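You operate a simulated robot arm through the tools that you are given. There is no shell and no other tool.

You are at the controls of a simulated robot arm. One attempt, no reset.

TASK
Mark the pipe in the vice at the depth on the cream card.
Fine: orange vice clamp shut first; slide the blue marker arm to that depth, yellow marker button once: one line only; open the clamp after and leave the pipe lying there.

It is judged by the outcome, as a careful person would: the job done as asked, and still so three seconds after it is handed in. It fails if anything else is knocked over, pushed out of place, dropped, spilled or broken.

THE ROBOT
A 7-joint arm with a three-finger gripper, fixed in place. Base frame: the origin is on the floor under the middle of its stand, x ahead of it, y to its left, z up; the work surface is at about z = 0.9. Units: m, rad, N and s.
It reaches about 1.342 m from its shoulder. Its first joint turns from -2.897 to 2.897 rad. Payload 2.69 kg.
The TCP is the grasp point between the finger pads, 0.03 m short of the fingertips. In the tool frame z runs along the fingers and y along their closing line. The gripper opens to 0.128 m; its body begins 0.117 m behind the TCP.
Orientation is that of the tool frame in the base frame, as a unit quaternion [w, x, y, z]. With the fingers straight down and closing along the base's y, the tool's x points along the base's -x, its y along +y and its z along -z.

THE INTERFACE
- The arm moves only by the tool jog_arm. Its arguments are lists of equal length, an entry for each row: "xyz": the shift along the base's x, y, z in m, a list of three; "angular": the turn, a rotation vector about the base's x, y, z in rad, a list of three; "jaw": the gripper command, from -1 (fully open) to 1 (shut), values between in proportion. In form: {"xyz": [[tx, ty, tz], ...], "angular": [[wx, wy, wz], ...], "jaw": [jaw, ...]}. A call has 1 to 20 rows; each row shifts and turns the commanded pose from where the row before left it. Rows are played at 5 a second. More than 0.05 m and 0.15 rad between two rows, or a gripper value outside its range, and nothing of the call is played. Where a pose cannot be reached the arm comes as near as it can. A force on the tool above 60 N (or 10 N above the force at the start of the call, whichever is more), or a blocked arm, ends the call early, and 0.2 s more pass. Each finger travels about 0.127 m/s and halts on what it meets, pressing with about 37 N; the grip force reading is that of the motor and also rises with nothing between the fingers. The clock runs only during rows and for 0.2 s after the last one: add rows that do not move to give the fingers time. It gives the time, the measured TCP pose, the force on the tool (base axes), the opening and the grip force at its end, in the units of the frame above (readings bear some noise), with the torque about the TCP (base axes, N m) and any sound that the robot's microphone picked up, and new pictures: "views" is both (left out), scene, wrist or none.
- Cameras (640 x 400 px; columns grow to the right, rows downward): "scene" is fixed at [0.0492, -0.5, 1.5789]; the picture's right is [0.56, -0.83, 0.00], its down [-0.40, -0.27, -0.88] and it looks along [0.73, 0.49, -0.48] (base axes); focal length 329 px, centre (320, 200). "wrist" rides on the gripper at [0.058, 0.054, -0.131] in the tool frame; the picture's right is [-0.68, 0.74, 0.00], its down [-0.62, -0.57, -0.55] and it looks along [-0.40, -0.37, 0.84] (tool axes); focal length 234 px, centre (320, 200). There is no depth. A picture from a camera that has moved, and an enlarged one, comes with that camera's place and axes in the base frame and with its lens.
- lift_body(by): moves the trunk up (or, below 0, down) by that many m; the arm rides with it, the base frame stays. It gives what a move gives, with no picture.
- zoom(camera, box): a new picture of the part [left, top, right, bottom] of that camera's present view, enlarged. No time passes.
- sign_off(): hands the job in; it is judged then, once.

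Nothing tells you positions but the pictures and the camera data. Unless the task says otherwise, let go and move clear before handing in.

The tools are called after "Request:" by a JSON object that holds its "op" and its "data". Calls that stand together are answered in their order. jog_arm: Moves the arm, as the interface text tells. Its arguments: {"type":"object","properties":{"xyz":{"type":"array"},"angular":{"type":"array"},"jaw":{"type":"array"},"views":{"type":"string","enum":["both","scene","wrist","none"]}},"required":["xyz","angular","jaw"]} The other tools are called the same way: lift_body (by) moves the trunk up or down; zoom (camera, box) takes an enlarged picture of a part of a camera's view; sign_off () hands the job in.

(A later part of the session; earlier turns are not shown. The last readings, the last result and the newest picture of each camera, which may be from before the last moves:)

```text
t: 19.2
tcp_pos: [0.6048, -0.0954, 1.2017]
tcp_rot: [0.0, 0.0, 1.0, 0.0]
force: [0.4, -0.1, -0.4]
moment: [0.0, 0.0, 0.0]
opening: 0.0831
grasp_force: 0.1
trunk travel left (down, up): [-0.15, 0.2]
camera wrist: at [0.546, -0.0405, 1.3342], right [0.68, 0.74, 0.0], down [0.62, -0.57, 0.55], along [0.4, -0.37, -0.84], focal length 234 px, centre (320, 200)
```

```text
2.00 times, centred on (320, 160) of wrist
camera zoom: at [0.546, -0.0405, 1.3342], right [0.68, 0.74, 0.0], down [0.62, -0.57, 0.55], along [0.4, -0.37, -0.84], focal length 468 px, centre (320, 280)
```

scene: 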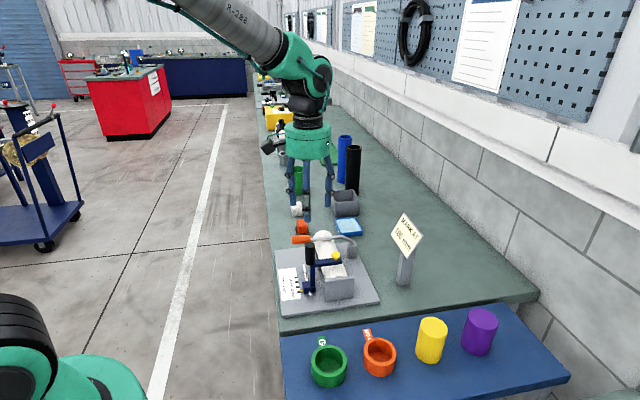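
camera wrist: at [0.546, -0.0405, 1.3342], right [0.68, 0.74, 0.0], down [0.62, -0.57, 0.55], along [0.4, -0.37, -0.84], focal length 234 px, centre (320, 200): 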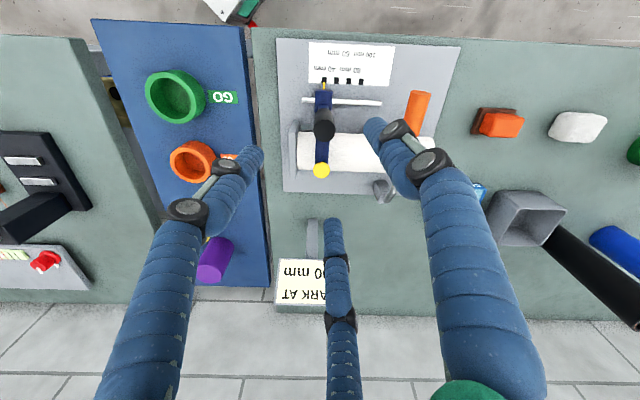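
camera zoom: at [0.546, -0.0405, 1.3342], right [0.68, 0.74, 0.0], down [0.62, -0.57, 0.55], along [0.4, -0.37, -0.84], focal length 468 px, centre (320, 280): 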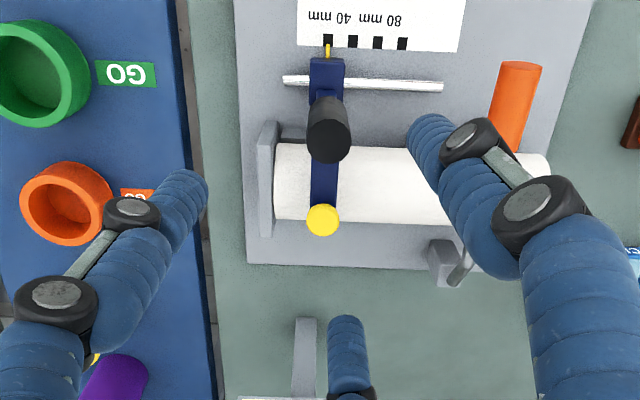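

The third finger currently points over the yellow button, so descending like this could press it. I'll turn the gripper 60° about vertical while high, so no finger is above the button, and fine-align over the handle.

Request:
{"op": "jog_arm", "data": {"xyz": [[0.002, 0.003, 0], [0, 0, 0], [0, 0, 0], [0, 0, 0], [0, 0, 0], [0, 0, 0], [0, 0, 0], [0, 0, 0], [0, 0, 0]], "angular": [[0, 0, 0.13], [0, 0, 0.13], [0, 0, 0.13], [0, 0, 0.13], [0, 0, 0.13], [0, 0, 0.13], [0, 0, 0.13], [0, 0, 0.137], [0, 0, 0]], "jaw": [-0.3, -0.3, -0.3, -0.3, -0.3, -0.3, -0.3, -0.3, -0.3], "views": "both"}}

Request:
{"op": "zoom", "data": {"camera": "wrist", "box": [220, 60, 420, 260]}}

```text
t: 21.2
tcp_pos: [0.6072, -0.092, 1.2021]
tcp_rot: [0.0, -0.5, 0.866, 0.001]
force: [0.7, -0.3, -0.4]
moment: [0.0, -0.02, 0.02]
opening: 0.0833
grasp_force: 0.1
trunk travel left (down, up): [-0.15, 0.2]
camera wrist: at [0.5318, -0.115, 1.3339], right [-0.3, 0.95, 0.0], down [0.8, 0.25, 0.55], along [0.52, 0.17, -0.84], focal length 234 px, centre (320, 200)
```

scene: 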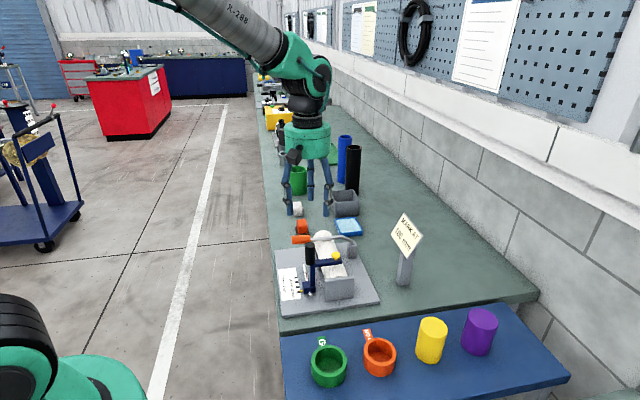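
wrist: 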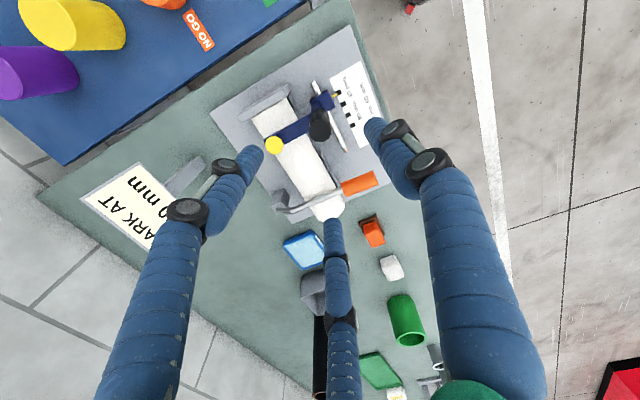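

```text
2.00 times, centred on (320, 160) of wrist
camera zoom: at [0.5318, -0.115, 1.3339], right [-0.3, 0.95, 0.0], down [0.8, 0.25, 0.55], along [0.52, 0.17, -0.84], focal length 468 px, centre (320, 280)
```

zoom: 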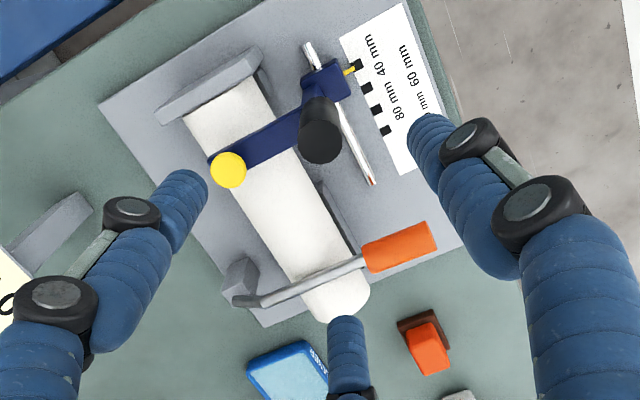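

The gripper turned fine. I'll trim the yaw back 15° so the button sits midway between two fingers, then descend over the black handle to grip height (fingertips above the blue arm).

Request:
{"op": "jog_arm", "data": {"xyz": [[-0.001, 0, 0], [0, 0, 0], [0, 0, -0.04], [0, 0, -0.04], [0, 0, -0.03], [0, 0, -0.02], [0, 0, 0]], "angular": [[0, 0, -0.13], [0, 0, -0.132], [0, 0, 0], [0, 0, 0], [0, 0, 0], [0, 0, 0], [0, 0, 0]], "jaw": [-0.3, -0.3, -0.3, -0.3, -0.3, -0.3, -0.3], "views": "both"}}

Request:
{"op": "zoom", "data": {"camera": "scene", "box": [255, 190, 375, 310]}}

Request:
{"op": "zoom", "data": {"camera": "wrist", "box": [220, 60, 420, 260]}}

```text
t: 22.8
tcp_pos: [0.6055, -0.0911, 1.072]
tcp_rot: [0.0, -0.383, 0.924, 0.0]
force: [0.0, -0.5, 1.0]
moment: [0.02, -0.01, 0.01]
opening: 0.0833
grasp_force: 0.1
trunk travel left (down, up): [-0.15, 0.2]
camera wrist: at [0.5264, -0.0938, 1.2034], right [-0.04, 1.0, 0.0], down [0.84, 0.04, 0.55], along [0.55, 0.02, -0.84], focal length 234 px, centre (320, 200)
```

scene: 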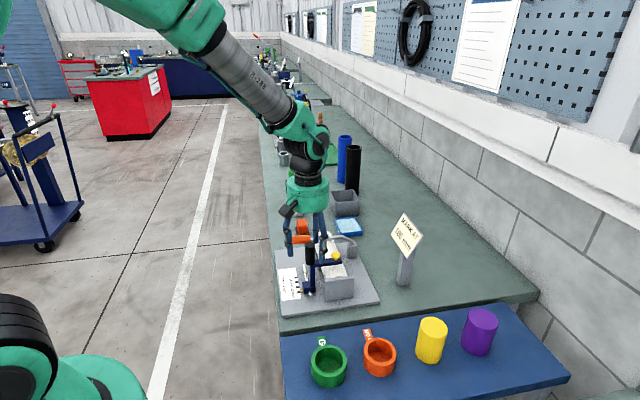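
wrist: 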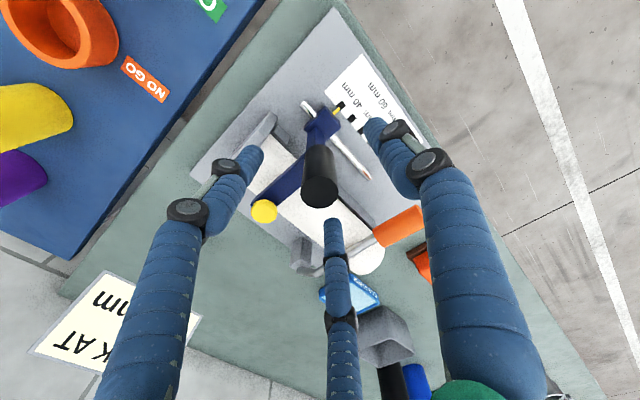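

```text
3.33 times, centred on (315, 250) of scene
camera zoom: at [0.0492, -0.5, 1.5789], right [0.56, -0.83, 0.0], down [-0.4, -0.27, -0.88], along [0.73, 0.49, -0.48], focal length 1096 px, centre (337, 33)
```

zoom: 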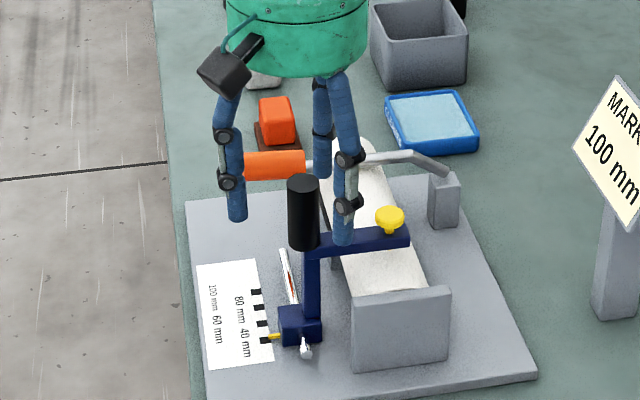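

```text
2.00 times, centred on (320, 160) of wrist
camera zoom: at [0.5264, -0.0938, 1.2034], right [-0.04, 1.0, 0.0], down [0.84, 0.04, 0.55], along [0.55, 0.02, -0.84], focal length 468 px, centre (320, 280)
```

zoom: 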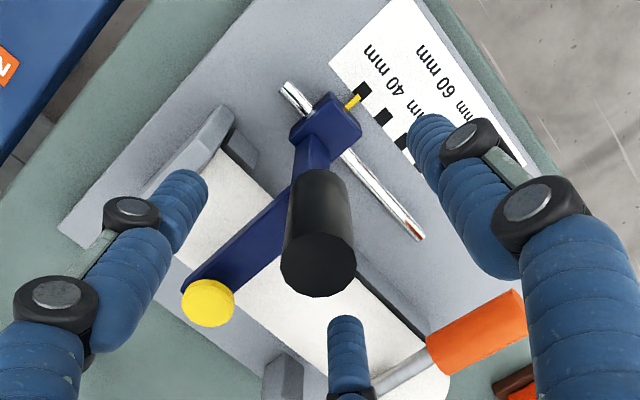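

The handle cap is centred between the fingers and the button is clear. I'll lower the last 2 cm and close on the handle.

Request:
{"op": "jog_arm", "data": {"xyz": [[0, 0, -0.01], [0, 0, -0.01], [0, 0, 0], [0, 0, 0], [0, 0, 0], [0, 0, 0]], "angular": [[0, 0, 0], [0, 0, 0], [0, 0, 0], [0, 0, 0], [0, 0, 0], [0, 0, 0]], "jaw": [-0.3, -0.3, 0.2, 0.5, 0.8, 0.8], "views": "both"}}

Request:
{"op": "zoom", "data": {"camera": "scene", "box": [255, 190, 375, 310]}}

Request:
{"op": "zoom", "data": {"camera": "wrist", "box": [220, 60, 420, 260]}}

```text
t: 24.2
tcp_pos: [0.6082, -0.0925, 1.0529]
tcp_rot: [0.0, -0.383, 0.924, 0.0]
force: [13.5, 1.1, -3.9]
moment: [-0.02, -0.63, 0.01]
opening: 0.025
grasp_force: 45.2
trunk travel left (down, up): [-0.15, 0.2]
camera wrist: at [0.5284, -0.0944, 1.1845], right [-0.04, 1.0, 0.0], down [0.83, 0.04, 0.55], along [0.55, 0.02, -0.84], focal length 234 px, centre (320, 200)
```

scene: 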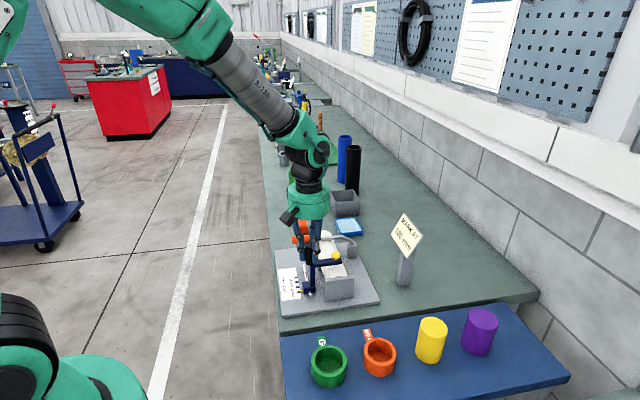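
wrist: 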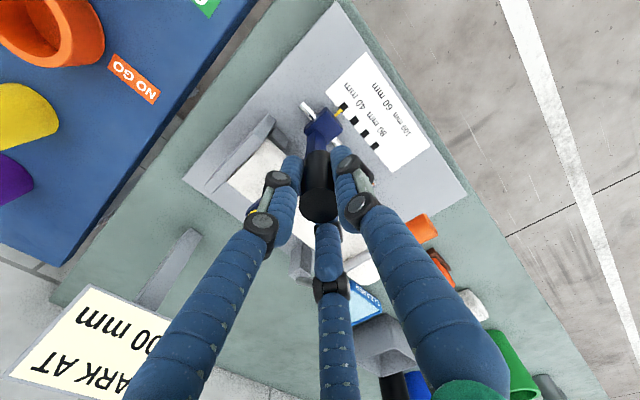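

```text
3.33 times, centred on (315, 250) of scene
camera zoom: at [0.0492, -0.5, 1.5789], right [0.56, -0.83, 0.0], down [-0.4, -0.27, -0.88], along [0.73, 0.49, -0.48], focal length 1096 px, centre (337, 33)
```

zoom: 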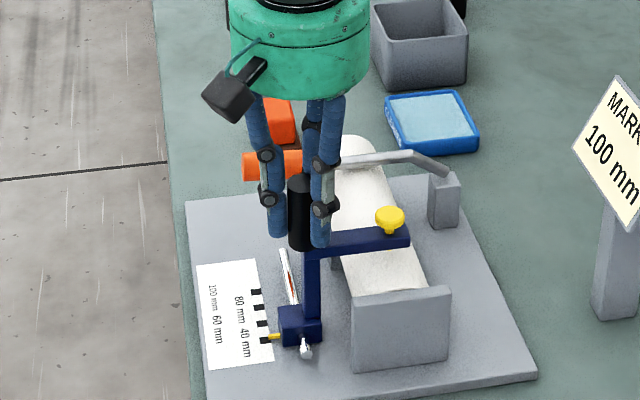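

```text
2.00 times, centred on (320, 160) of wrist
camera zoom: at [0.5284, -0.0944, 1.1845], right [-0.04, 1.0, 0.0], down [0.83, 0.04, 0.55], along [0.55, 0.02, -0.84], focal length 468 px, centre (320, 280)
```

zoom: 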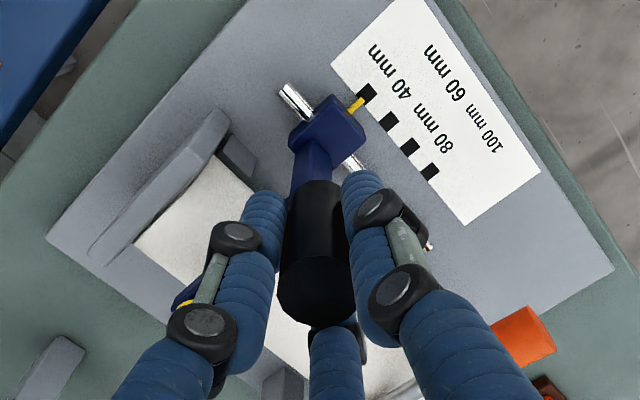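

The handle is gripped (opening 25 mm, matching its diameter) with the pointer still at 40. I'll slide along the rail direction (0.707, 0.707) about 50 mm first, then check the pointer.

Request:
{"op": "jog_arm", "data": {"xyz": [[0.0015, -0.0005, 0], [0.005, 0.005, 0], [0.007, 0.007, 0], [0.007, 0.007, 0], [0.007, 0.007, 0], [0.005, 0.005, 0], [0.004, 0.004, 0], [0, 0, 0]], "angular": [[0, 0, 0], [0, 0, 0], [0, 0, 0], [0, 0, 0], [0, 0, 0], [0, 0, 0], [0, 0, 0], [0, 0, 0]], "jaw": [0.8, 0.8, 0.8, 0.8, 0.8, 0.8, 0.8, 0.8], "views": "both"}}

Request:
{"op": "zoom", "data": {"camera": "scene", "box": [265, 235, 345, 310]}}

Request:
{"op": "zoom", "data": {"camera": "wrist", "box": [280, 60, 430, 180]}}

```text
t: 26.0
tcp_pos: [0.6424, -0.0582, 1.0523]
tcp_rot: [0.0, -0.382, 0.924, -0.001]
force: [-9.4, 9.9, 15.1]
moment: [0.36, 0.33, -0.05]
opening: 0.0253
grasp_force: 45.0
trunk travel left (down, up): [-0.15, 0.2]
camera wrist: at [0.5631, -0.0598, 1.1844], right [-0.04, 1.0, 0.0], down [0.83, 0.04, 0.55], along [0.55, 0.02, -0.84], focal length 234 px, centre (320, 200)
```

scene: 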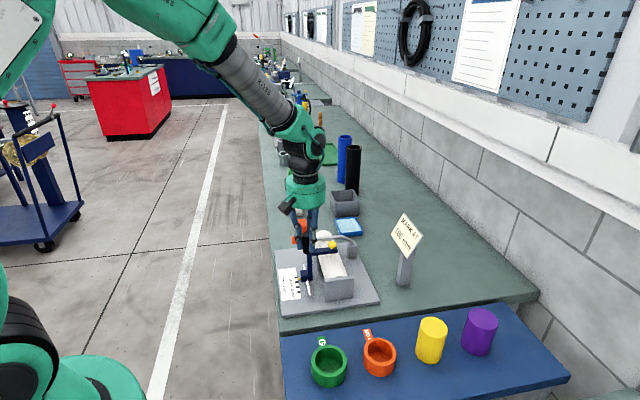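
wrist: 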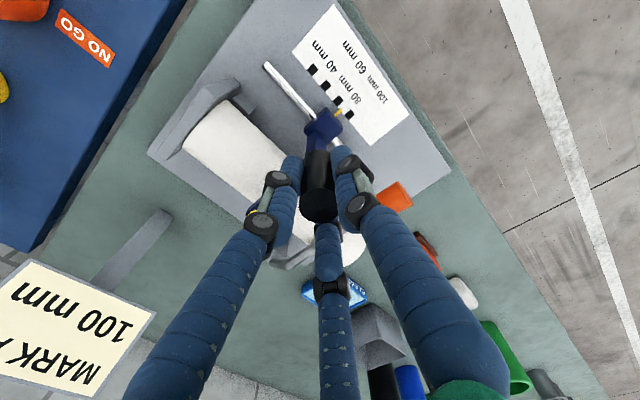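

```text
5.33 times, centred on (305, 272) of scene
camera zoom: at [0.0492, -0.5, 1.5789], right [0.56, -0.83, 0.0], down [-0.4, -0.27, -0.88], along [0.73, 0.49, -0.48], focal length 1753 px, centre (400, -187)
```

zoom: 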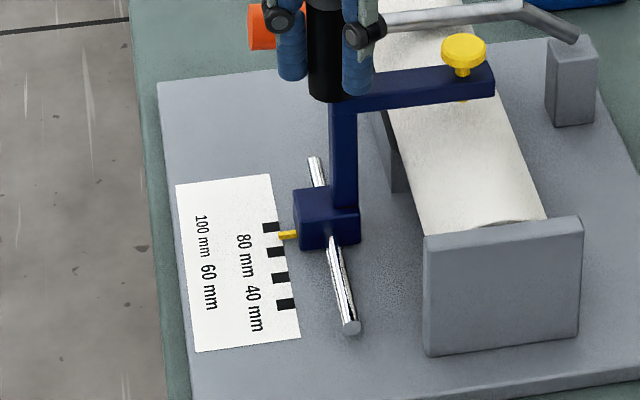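

```text
3.33 times, centred on (355, 120) of wrist
camera zoom: at [0.5631, -0.0598, 1.1844], right [-0.04, 1.0, 0.0], down [0.83, 0.04, 0.55], along [0.55, 0.02, -0.84], focal length 781 px, centre (203, 467)
```

zoom: 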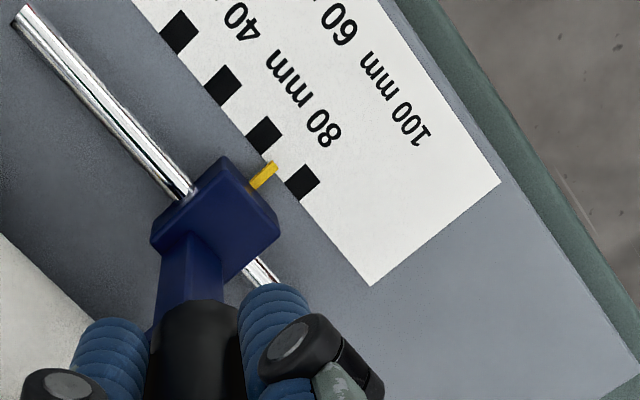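

The pointer is between 80 and 100 as expected (about 88 mm). I'll slide roughly the remaining 11.6 mm, slightly relieving the side load.

Request:
{"op": "jog_arm", "data": {"xyz": [[0.003, 0.005, 0.001], [0.003, 0.005, 0.001], [0.0012, 0.0012, 0], [0, 0, 0]], "angular": [[0, 0, 0], [0, 0, 0], [0, 0, 0], [0, 0, 0]], "jaw": [0.8, 0.8, 0.8, 0.8], "views": "both"}}

Request:
{"op": "zoom", "data": {"camera": "scene", "box": [285, 260, 325, 290]}}

Request:
{"op": "zoom", "data": {"camera": "wrist", "box": [290, 60, 390, 140]}}

```text
t: 27.0
tcp_pos: [0.6509, -0.0489, 1.0533]
tcp_rot: [-0.001, -0.383, 0.924, 0.001]
force: [7.7, -34.3, -17.4]
moment: [-1.28, -0.53, 0.08]
opening: 0.0253
grasp_force: 44.9
trunk travel left (down, up): [-0.15, 0.2]
camera wrist: at [0.5718, -0.0515, 1.1846], right [-0.04, 1.0, 0.0], down [0.84, 0.03, 0.55], along [0.55, 0.02, -0.84], focal length 234 px, centre (320, 200)
```

scene: 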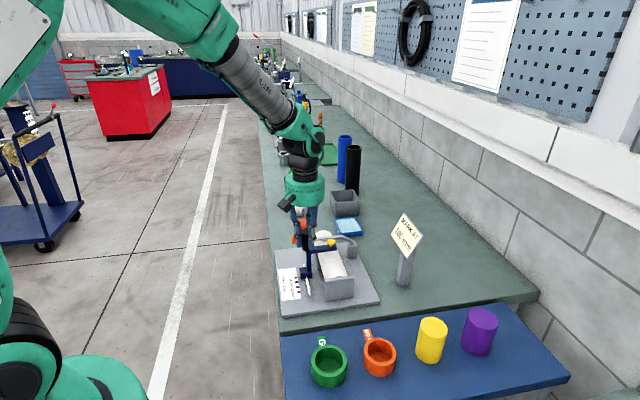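
wrist: 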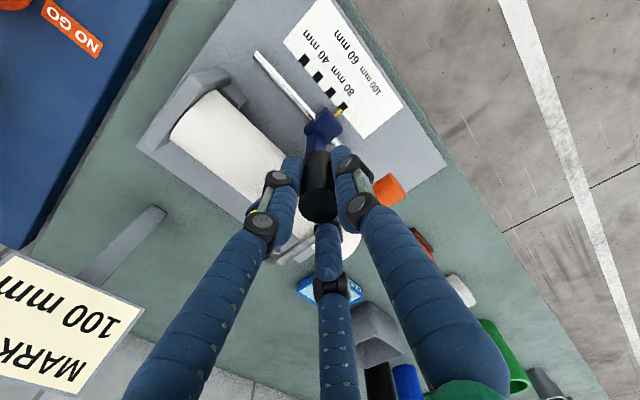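

```text
13.33 times, centred on (305, 275) of scene
camera zoom: at [0.0492, -0.5, 1.5789], right [0.56, -0.83, 0.0], down [-0.4, -0.27, -0.88], along [0.73, 0.49, -0.48], focal length 4382 px, centre (520, -800)
```

zoom: 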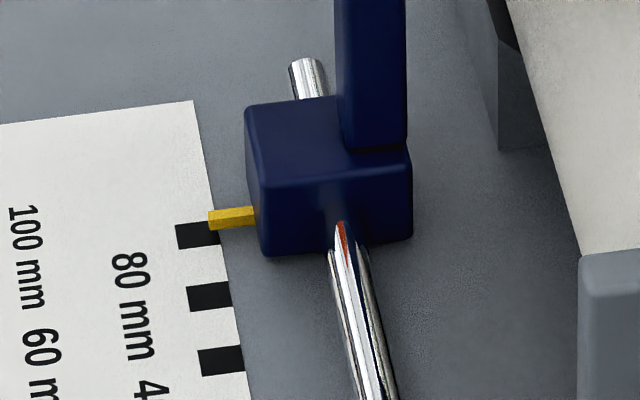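

```text
5.00 times, centred on (340, 100) of wrist
camera zoom: at [0.5718, -0.0515, 1.1846], right [-0.04, 1.0, 0.0], down [0.84, 0.03, 0.55], along [0.55, 0.02, -0.84], focal length 1171 px, centre (220, 700)
```

zoom: 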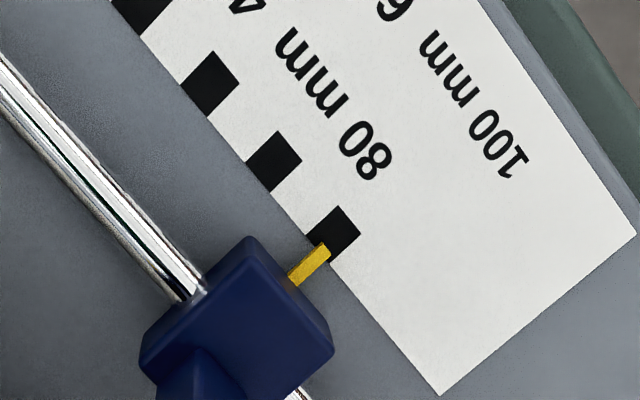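

The pointer now sits on the 100 mm tick to within about a millimetre. I'll relax the residual side load, open the fingers slightly, and re-check with the arm untouched.

Request:
{"op": "jog_arm", "data": {"xyz": [[0.0015, -0.0035, -0.001], [0, 0, 0], [0, 0, 0], [0, 0, 0], [0, 0, 0]], "angular": [[0, 0, 0], [0, 0, 0], [0, 0, 0], [0, 0, 0], [0, 0, 0]], "jaw": [0.8, 0.8, 0.4, 0.2, 0.2], "views": "both"}}

Request:
{"op": "zoom", "data": {"camera": "scene", "box": [285, 260, 325, 290]}}

Request:
{"op": "zoom", "data": {"camera": "wrist", "box": [290, 60, 390, 140]}}

Request:
{"op": "zoom", "data": {"camera": "scene", "box": [265, 200, 375, 310]}}

```text
t: 28.2
tcp_pos: [0.6515, -0.0493, 1.0537]
tcp_rot: [0.0, -0.382, 0.924, 0.0]
force: [-0.2, -0.6, -0.1]
moment: [-0.01, 0.0, -0.03]
opening: 0.0514
grasp_force: 0.0
trunk travel left (down, up): [-0.15, 0.2]
camera wrist: at [0.5723, -0.0518, 1.1845], right [-0.04, 1.0, 0.0], down [0.84, 0.04, 0.55], along [0.55, 0.02, -0.84], focal length 234 px, centre (320, 200)
```

scene: 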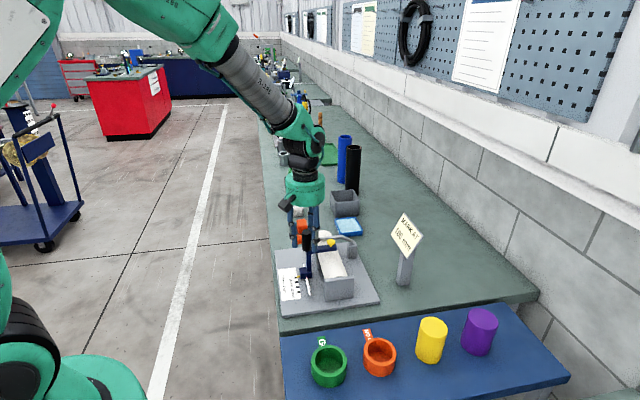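
wrist: 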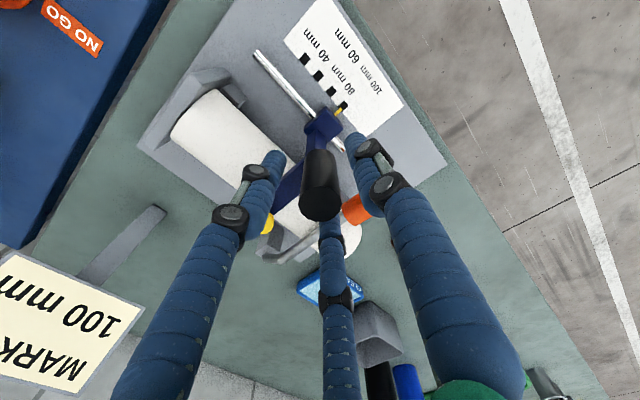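

```text
13.33 times, centred on (305, 275) of scene
camera zoom: at [0.0492, -0.5, 1.5789], right [0.56, -0.83, 0.0], down [-0.4, -0.27, -0.88], along [0.73, 0.49, -0.48], focal length 4382 px, centre (520, -800)
```

zoom: 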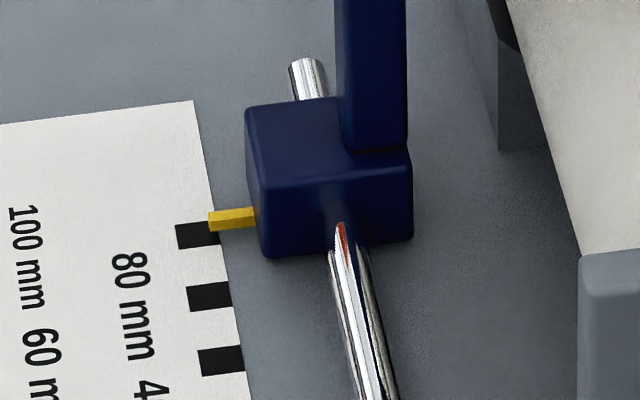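

```text
5.00 times, centred on (340, 100) of wrist
camera zoom: at [0.5723, -0.0518, 1.1845], right [-0.04, 1.0, 0.0], down [0.84, 0.04, 0.55], along [0.55, 0.02, -0.84], focal length 1171 px, centre (220, 700)
```

zoom: 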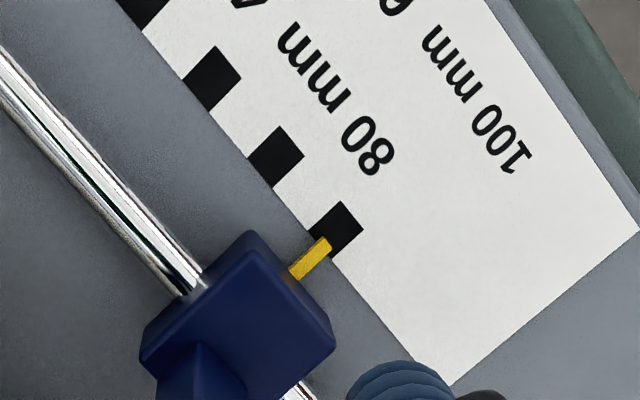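

```text
3.64 times, centred on (320, 255) of scene
camera zoom: at [0.0492, -0.5, 1.5789], right [0.56, -0.83, 0.0], down [-0.4, -0.27, -0.88], along [0.73, 0.49, -0.48], focal length 1195 px, centre (320, 0)
```

zoom: 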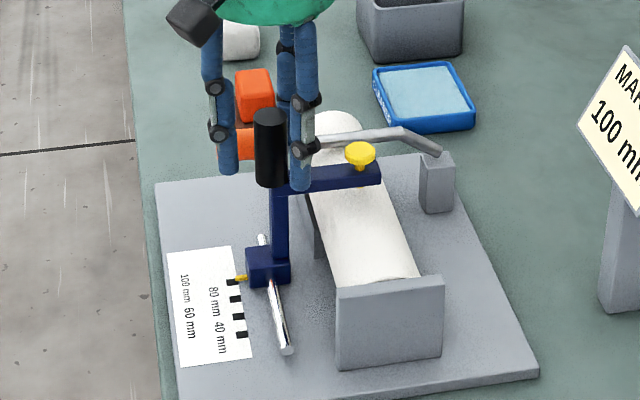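

The pointer stayed on the 100 tick after release. I'll raise the hand straight up and position the wrist camera level with the pointer to check it without parallax.

Request:
{"op": "jog_arm", "data": {"xyz": [[0, 0, 0.03], [0, 0, 0.04], [0, 0, 0.04], [0, 0, 0.03], [0.02, 0.02, 0], [0.02, 0.02, 0], [0, 0, 0]], "angular": [[0, 0, 0], [0, 0, 0], [0, 0, 0], [0, 0, 0], [0, 0, 0], [0, 0, 0], [0, 0, 0]], "jaw": [0.2, 0.2, 0.2, 0.2, 0.2, 0.2, 0.2], "views": "both"}}

Request:
{"op": "zoom", "data": {"camera": "scene", "box": [285, 260, 325, 290]}}

Request:
{"op": "zoom", "data": {"camera": "wrist", "box": [220, 40, 400, 200]}}

```text
t: 29.8
tcp_pos: [0.6926, -0.0091, 1.1931]
tcp_rot: [-0.001, -0.383, 0.924, 0.0]
force: [-0.7, 0.9, 0.4]
moment: [-0.03, 0.03, -0.04]
opening: 0.051
grasp_force: 0.0
trunk travel left (down, up): [-0.15, 0.2]
camera wrist: at [0.6134, -0.0113, 1.324], right [-0.04, 1.0, 0.0], down [0.84, 0.04, 0.55], along [0.55, 0.02, -0.84], focal length 234 px, centre (320, 200)
```

scene: 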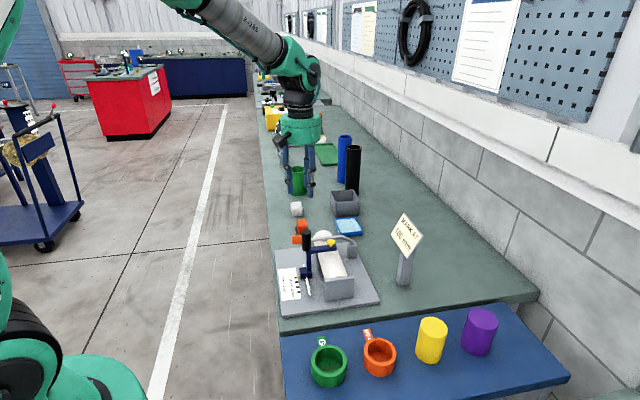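
wrist: 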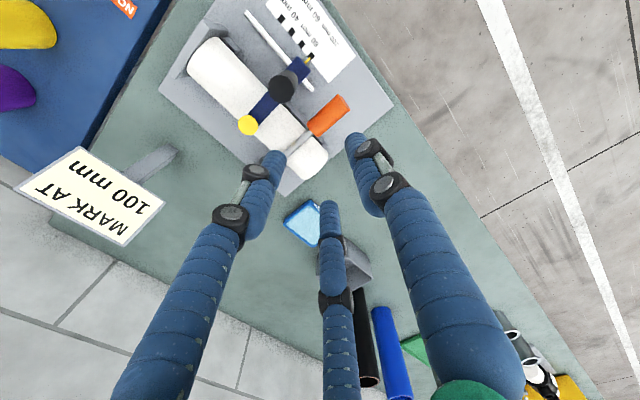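

```text
13.33 times, centred on (305, 275) of scene
camera zoom: at [0.0492, -0.5, 1.5789], right [0.56, -0.83, 0.0], down [-0.4, -0.27, -0.88], along [0.73, 0.49, -0.48], focal length 4382 px, centre (520, -800)
```

zoom: 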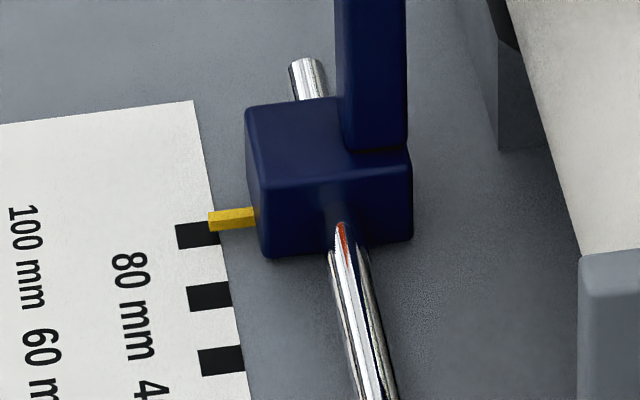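

```text
2.50 times, centred on (310, 120) of wrist
camera zoom: at [0.6134, -0.0113, 1.324], right [-0.04, 1.0, 0.0], down [0.84, 0.04, 0.55], along [0.55, 0.02, -0.84], focal length 585 px, centre (345, 400)
```

zoom: 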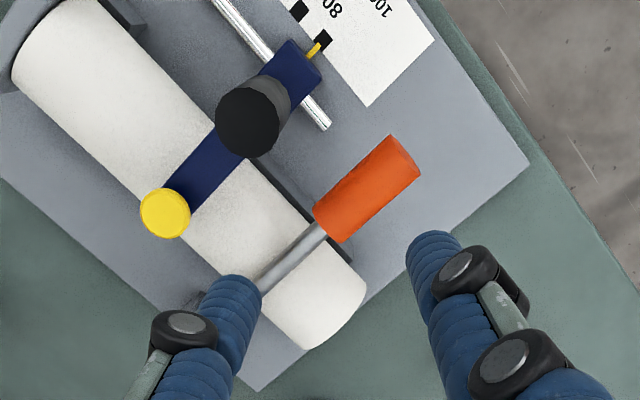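

The camera is now level with the pointer along the pipe axis. I'll zoom tightly on pointer and tick.

Request:
{"op": "zoom", "data": {"camera": "wrist", "box": [285, 35, 335, 75]}}

Request:
{"op": "zoom", "data": {"camera": "wrist", "box": [235, 60, 365, 180]}}

```text
10.00 times, centred on (310, 55) of wrist
camera zoom: at [0.6134, -0.0113, 1.324], right [-0.04, 1.0, 0.0], down [0.84, 0.04, 0.55], along [0.55, 0.02, -0.84], focal length 2342 px, centre (420, 1650)
```

zoom: 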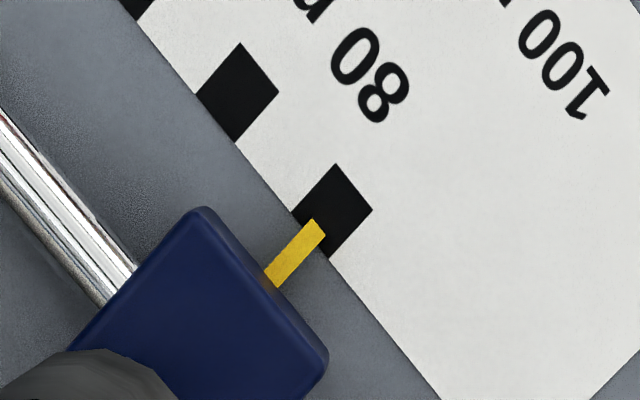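

```text
3.33 times, centred on (300, 120) of wrist
camera zoom: at [0.6134, -0.0113, 1.324], right [-0.04, 1.0, 0.0], down [0.84, 0.04, 0.55], along [0.55, 0.02, -0.84], focal length 781 px, centre (387, 467)
```

zoom: 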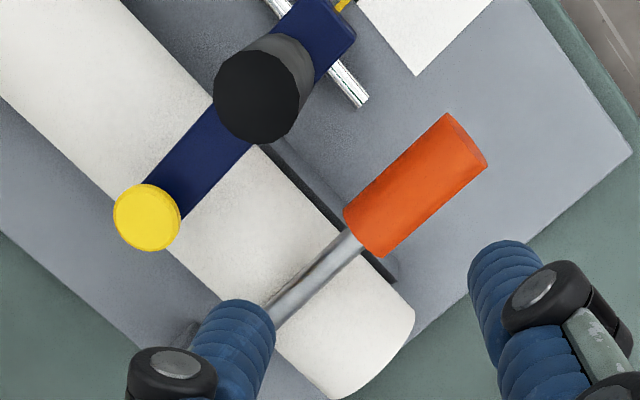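

The pointer is centred on the 100 mm tick. Now I'll close the fingers and move above the yellow button at about (0.698, -0.0995), staying a couple of centimetres above it.

Request:
{"op": "jog_arm", "data": {"xyz": [[0.0018, -0.0301, 0], [0.0018, -0.0301, 0], [0.0018, -0.0302, 0], [0, 0, 0], [0, 0, -0.04], [0, 0, -0.04], [0, 0, -0.03], [0, 0, 0]], "angular": [[0, 0, 0], [0, 0, 0], [0, 0, 0], [0, 0, 0], [0, 0, 0], [0, 0, 0], [0, 0, 0], [0, 0, 0]], "jaw": [0.6, 1, 1, 1, 1, 1, 1, 1], "views": "both"}}

Request:
{"op": "zoom", "data": {"camera": "scene", "box": [290, 190, 370, 270]}}

Request:
{"op": "zoom", "data": {"camera": "wrist", "box": [220, 60, 420, 260]}}

```text
t: 31.6
tcp_pos: [0.6986, -0.1022, 1.0815]
tcp_rot: [0.0, -0.383, 0.924, 0.0]
force: [-0.3, 0.2, 0.4]
moment: [-0.02, 0.0, 0.02]
opening: 0.002
grasp_force: 31.5
trunk travel left (down, up): [-0.15, 0.2]
camera wrist: at [0.6198, -0.1037, 1.2134], right [-0.04, 1.0, 0.0], down [0.84, 0.04, 0.55], along [0.55, 0.02, -0.84], focal length 234 px, centre (320, 200)
```

scene: 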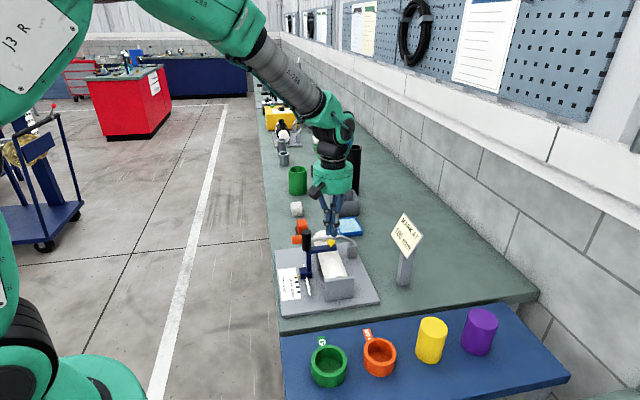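
wrist: 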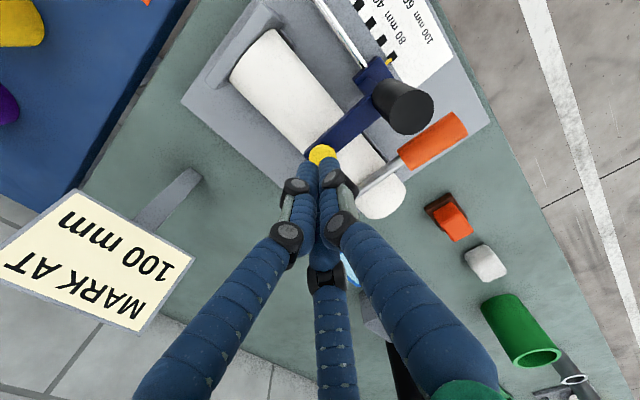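

```text
5.00 times, centred on (330, 230) of scene
camera zoom: at [0.0492, -0.5, 1.5789], right [0.56, -0.83, 0.0], down [-0.4, -0.27, -0.88], along [0.73, 0.49, -0.48], focal length 1643 px, centre (270, 50)
```

zoom: 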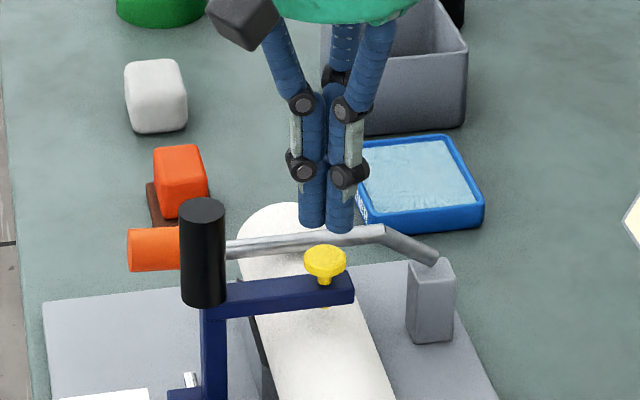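

```text
2.00 times, centred on (320, 160) of wrist
camera zoom: at [0.6198, -0.1037, 1.2134], right [-0.04, 1.0, 0.0], down [0.84, 0.04, 0.55], along [0.55, 0.02, -0.84], focal length 468 px, centre (320, 280)
```

zoom: 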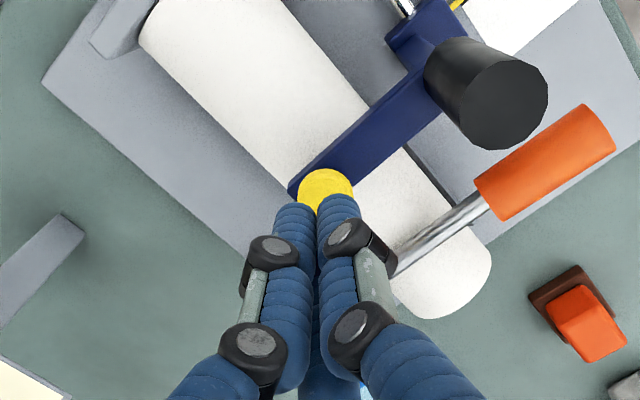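

The finger bundle is about 2 cm above the button and centred within a few millimetres. I'll nudge to centre and descend to just above it.

Request:
{"op": "jog_arm", "data": {"xyz": [[-0.0015, 0.003, 0], [0, 0, -0.006], [0, 0, -0.005], [0, 0, 0]], "angular": [[0, 0, 0], [0, 0, 0], [0, 0, 0], [0, 0, 0]], "jaw": [1, 1, 1, 1], "views": "both"}}

Request:
{"op": "zoom", "data": {"camera": "scene", "box": [300, 210, 360, 270]}}

Request:
{"op": "zoom", "data": {"camera": "wrist", "box": [260, 100, 380, 220]}}

```text
t: 32.6
tcp_pos: [0.6973, -0.1001, 1.072]
tcp_rot: [0.0, -0.382, 0.924, 0.0]
force: [0.5, 0.0, -0.3]
moment: [0.01, -0.01, 0.04]
opening: 0.0023
grasp_force: 31.4
trunk travel left (down, up): [-0.15, 0.2]
camera wrist: at [0.6172, -0.1009, 1.2029], right [-0.04, 1.0, 0.0], down [0.84, 0.04, 0.55], along [0.55, 0.02, -0.84], focal length 234 px, centre (320, 200)
```

scene: 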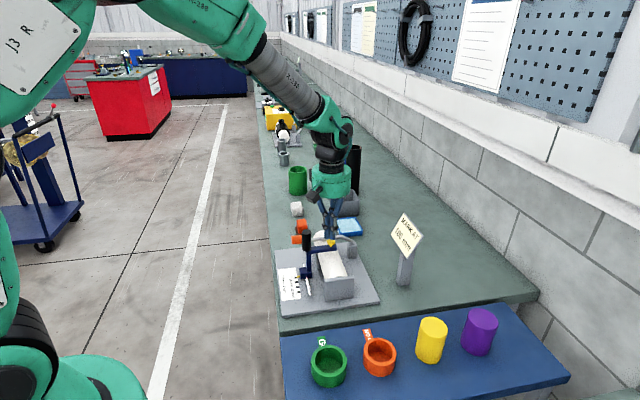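
wrist: 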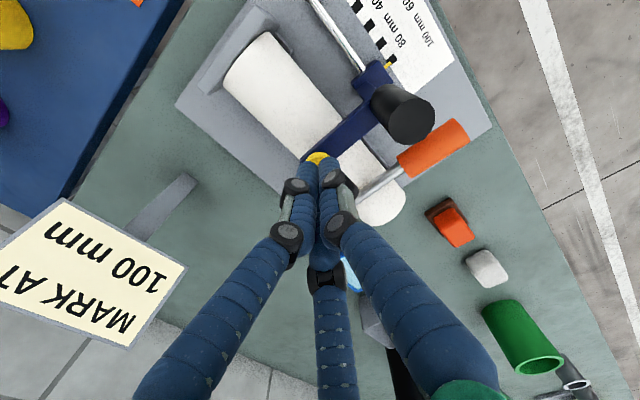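

```text
6.67 times, centred on (330, 240) of scene
camera zoom: at [0.0492, -0.5, 1.5789], right [0.56, -0.83, 0.0], down [-0.4, -0.27, -0.88], along [0.73, 0.49, -0.48], focal length 2191 px, centre (253, -67)
```

zoom: 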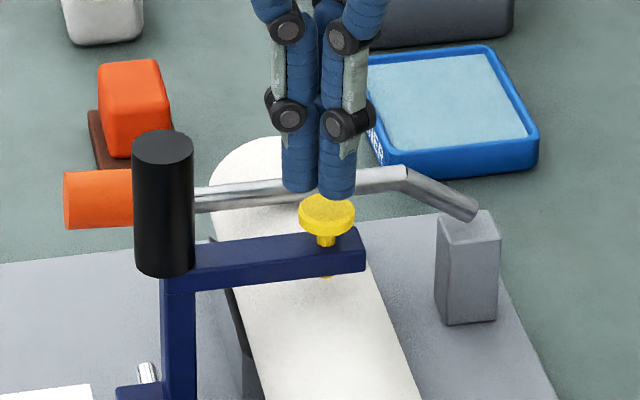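

```text
3.33 times, centred on (320, 160) of wrist
camera zoom: at [0.6172, -0.1009, 1.2029], right [-0.04, 1.0, 0.0], down [0.84, 0.04, 0.55], along [0.55, 0.02, -0.84], focal length 781 px, centre (320, 333)
```

zoom: 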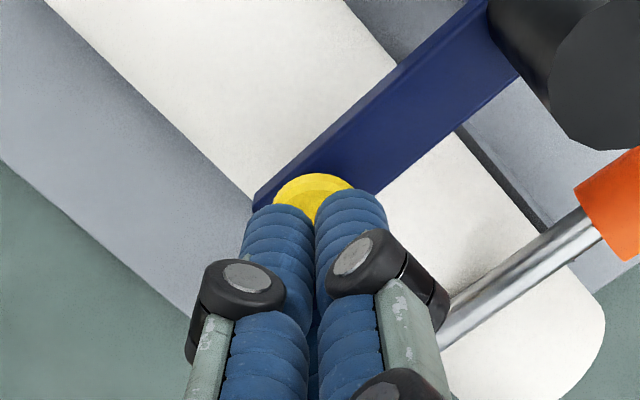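

The tips are right above the button. I'll press straight down in small steps, watching force and sound.

Request:
{"op": "jog_arm", "data": {"xyz": [[0, 0, -0.003], [0, 0, -0.003], [0, 0, -0.003], [0, 0, -0.002]], "angular": [[0, 0, 0], [0, 0, 0], [0, 0, 0], [0, 0, 0]], "jaw": [1, 1, 1, 1], "views": "scene"}}

Request:
{"op": "zoom", "data": {"camera": "scene", "box": [300, 210, 360, 270]}}

```text
t: 33.6
tcp_pos: [0.6952, -0.0975, 1.0605]
tcp_rot: [0.0, -0.382, 0.924, 0.0]
force: [0.5, -0.6, 0.5]
moment: [0.03, -0.01, -0.02]
opening: 0.0019
grasp_force: 32.1
trunk travel left (down, up): [-0.15, 0.2]
```

scene: 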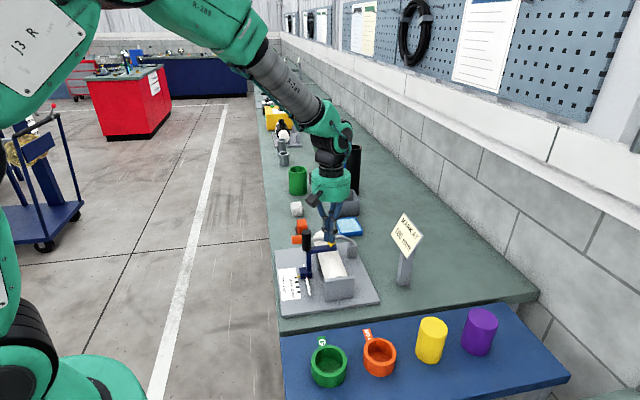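

```text
6.67 times, centred on (330, 240) of scene
camera zoom: at [0.0492, -0.5, 1.5789], right [0.56, -0.83, 0.0], down [-0.4, -0.27, -0.88], along [0.73, 0.49, -0.48], focal length 2191 px, centre (253, -67)
```

zoom: 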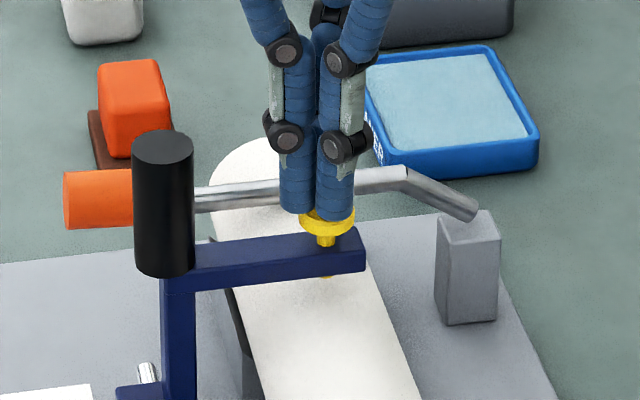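

Request:
{"op": "jog_arm", "data": {"xyz": [[0, 0, -0.002], [0, 0, -0.002], [0, 0, -0.002]], "angular": [[0, 0, 0], [0, 0, 0], [0, 0, 0]], "jaw": [1, 1, 1], "views": "scene"}}

Request:
{"op": "zoom", "data": {"camera": "scene", "box": [300, 210, 360, 270]}}

```text
t: 34.4
tcp_pos: [0.6952, -0.099, 1.0546]
tcp_rot: [0.0, -0.383, 0.924, 0.0]
force: [0.3, 0.4, -0.5]
moment: [0.02, 0.0, -0.03]
opening: 0.0021
grasp_force: 31.4
trunk travel left (down, up): [-0.15, 0.2]
```

scene: 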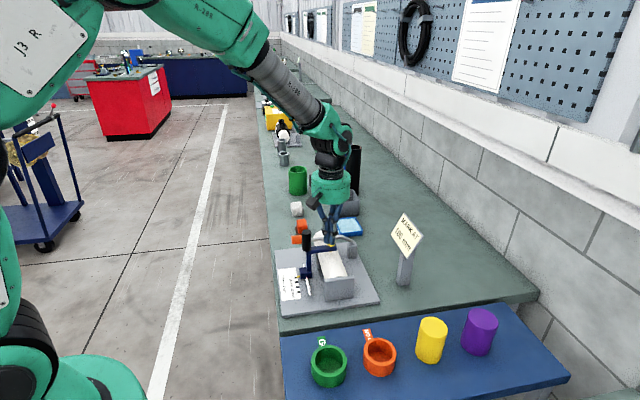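

```text
6.67 times, centred on (330, 240) of scene
camera zoom: at [0.0492, -0.5, 1.5789], right [0.56, -0.83, 0.0], down [-0.4, -0.27, -0.88], along [0.73, 0.49, -0.48], focal length 2191 px, centre (253, -67)
```

zoom: 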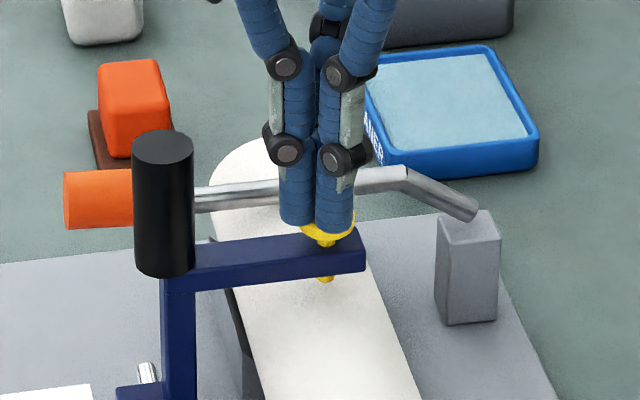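

The nib under the arm has begun to extend, so the button is being pressed with little resistance. I'll continue pressing down in small steps until it bottoms or marks.

Request:
{"op": "jog_arm", "data": {"xyz": [[0, 0, -0.002], [0, 0, -0.002]], "angular": [[0, 0, 0], [0, 0, 0]], "jaw": [1, 1], "views": "scene"}}

Request:
{"op": "zoom", "data": {"camera": "scene", "box": [300, 210, 360, 270]}}

```text
t: 35.0
tcp_pos: [0.6952, -0.0975, 1.0517]
tcp_rot: [0.0, -0.382, 0.924, 0.0]
force: [0.3, -0.9, 2.1]
moment: [-0.02, -0.02, -0.01]
opening: 0.002
grasp_force: 31.4
trunk travel left (down, up): [-0.15, 0.2]
heard: click
```

scene: 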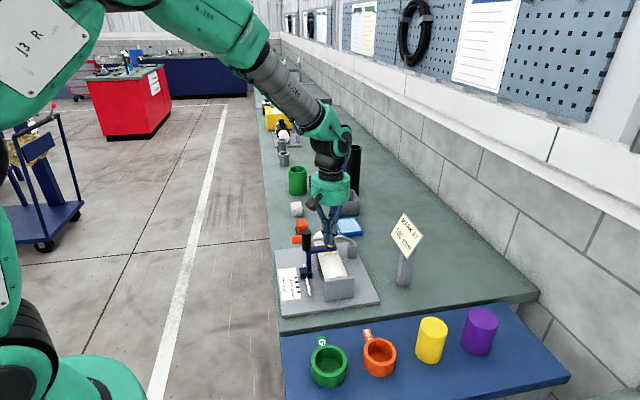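

```text
6.67 times, centred on (330, 240) of scene
camera zoom: at [0.0492, -0.5, 1.5789], right [0.56, -0.83, 0.0], down [-0.4, -0.27, -0.88], along [0.73, 0.49, -0.48], focal length 2191 px, centre (253, -67)
```

zoom: 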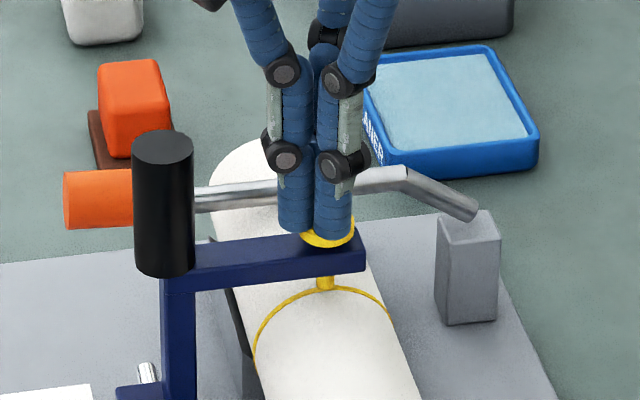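

A click was heard and a yellow line has appeared around the pipe. I'll lift straight up off the button now so it's pressed only once.

Request:
{"op": "jog_arm", "data": {"xyz": [[0, 0, 0.02], [0, 0, 0.04], [0, 0, 0.045], [0, 0, 0.045], [0, 0, 0]], "angular": [[0, 0, 0], [0, 0, 0], [0, 0, 0], [0, 0, 0], [0, 0, 0]], "jaw": [1, 1, 1, 1, 1], "views": "both"}}

Request:
{"op": "zoom", "data": {"camera": "scene", "box": [265, 210, 375, 310]}}

Request:
{"op": "zoom", "data": {"camera": "wrist", "box": [220, 20, 420, 180]}}

```text
t: 36.2
tcp_pos: [0.6942, -0.0968, 1.2015]
tcp_rot: [0.0, -0.383, 0.924, 0.0]
force: [-0.2, 0.0, 0.3]
moment: [0.0, -0.01, 0.02]
opening: 0.002
grasp_force: 31.0
trunk travel left (down, up): [-0.15, 0.2]
camera wrist: at [0.6154, -0.0984, 1.3339], right [-0.04, 1.0, 0.0], down [0.84, 0.04, 0.55], along [0.55, 0.02, -0.84], focal length 234 px, centre (320, 200)
```

scene: 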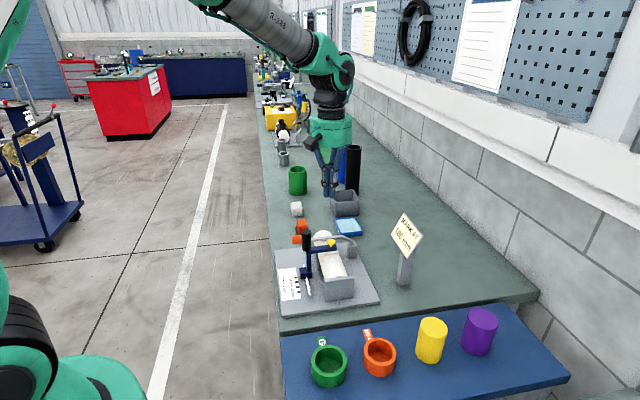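
wrist: 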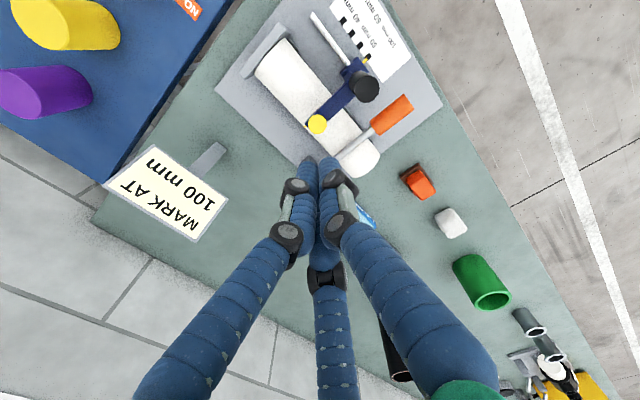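

```text
4.00 times, centred on (320, 260) of scene
camera zoom: at [0.0492, -0.5, 1.5789], right [0.56, -0.83, 0.0], down [-0.4, -0.27, -0.88], along [0.73, 0.49, -0.48], focal length 1315 px, centre (320, -40)
```

zoom: 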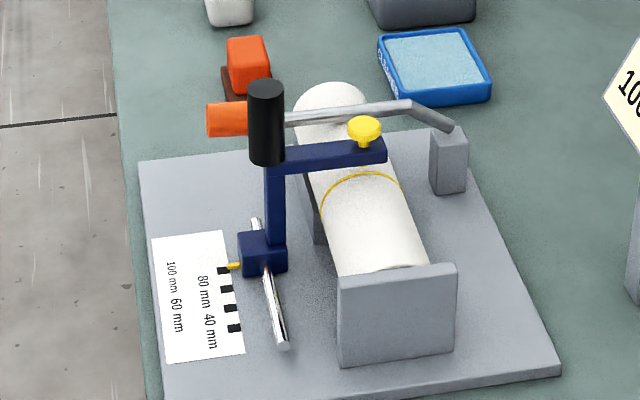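

```text
2.50 times, centred on (320, 100) of wrist
camera zoom: at [0.6154, -0.0984, 1.3339], right [-0.04, 1.0, 0.0], down [0.84, 0.04, 0.55], along [0.55, 0.02, -0.84], focal length 585 px, centre (320, 450)
```

zoom: 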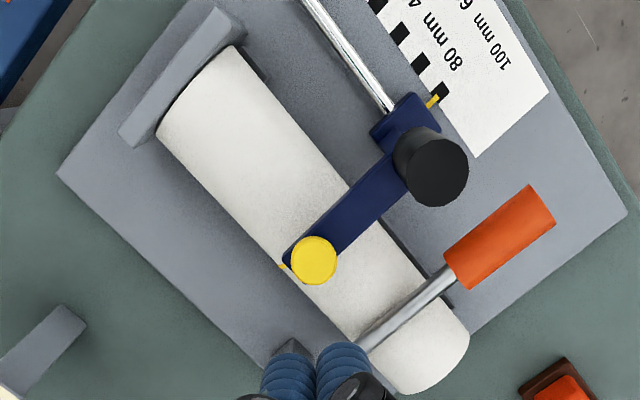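

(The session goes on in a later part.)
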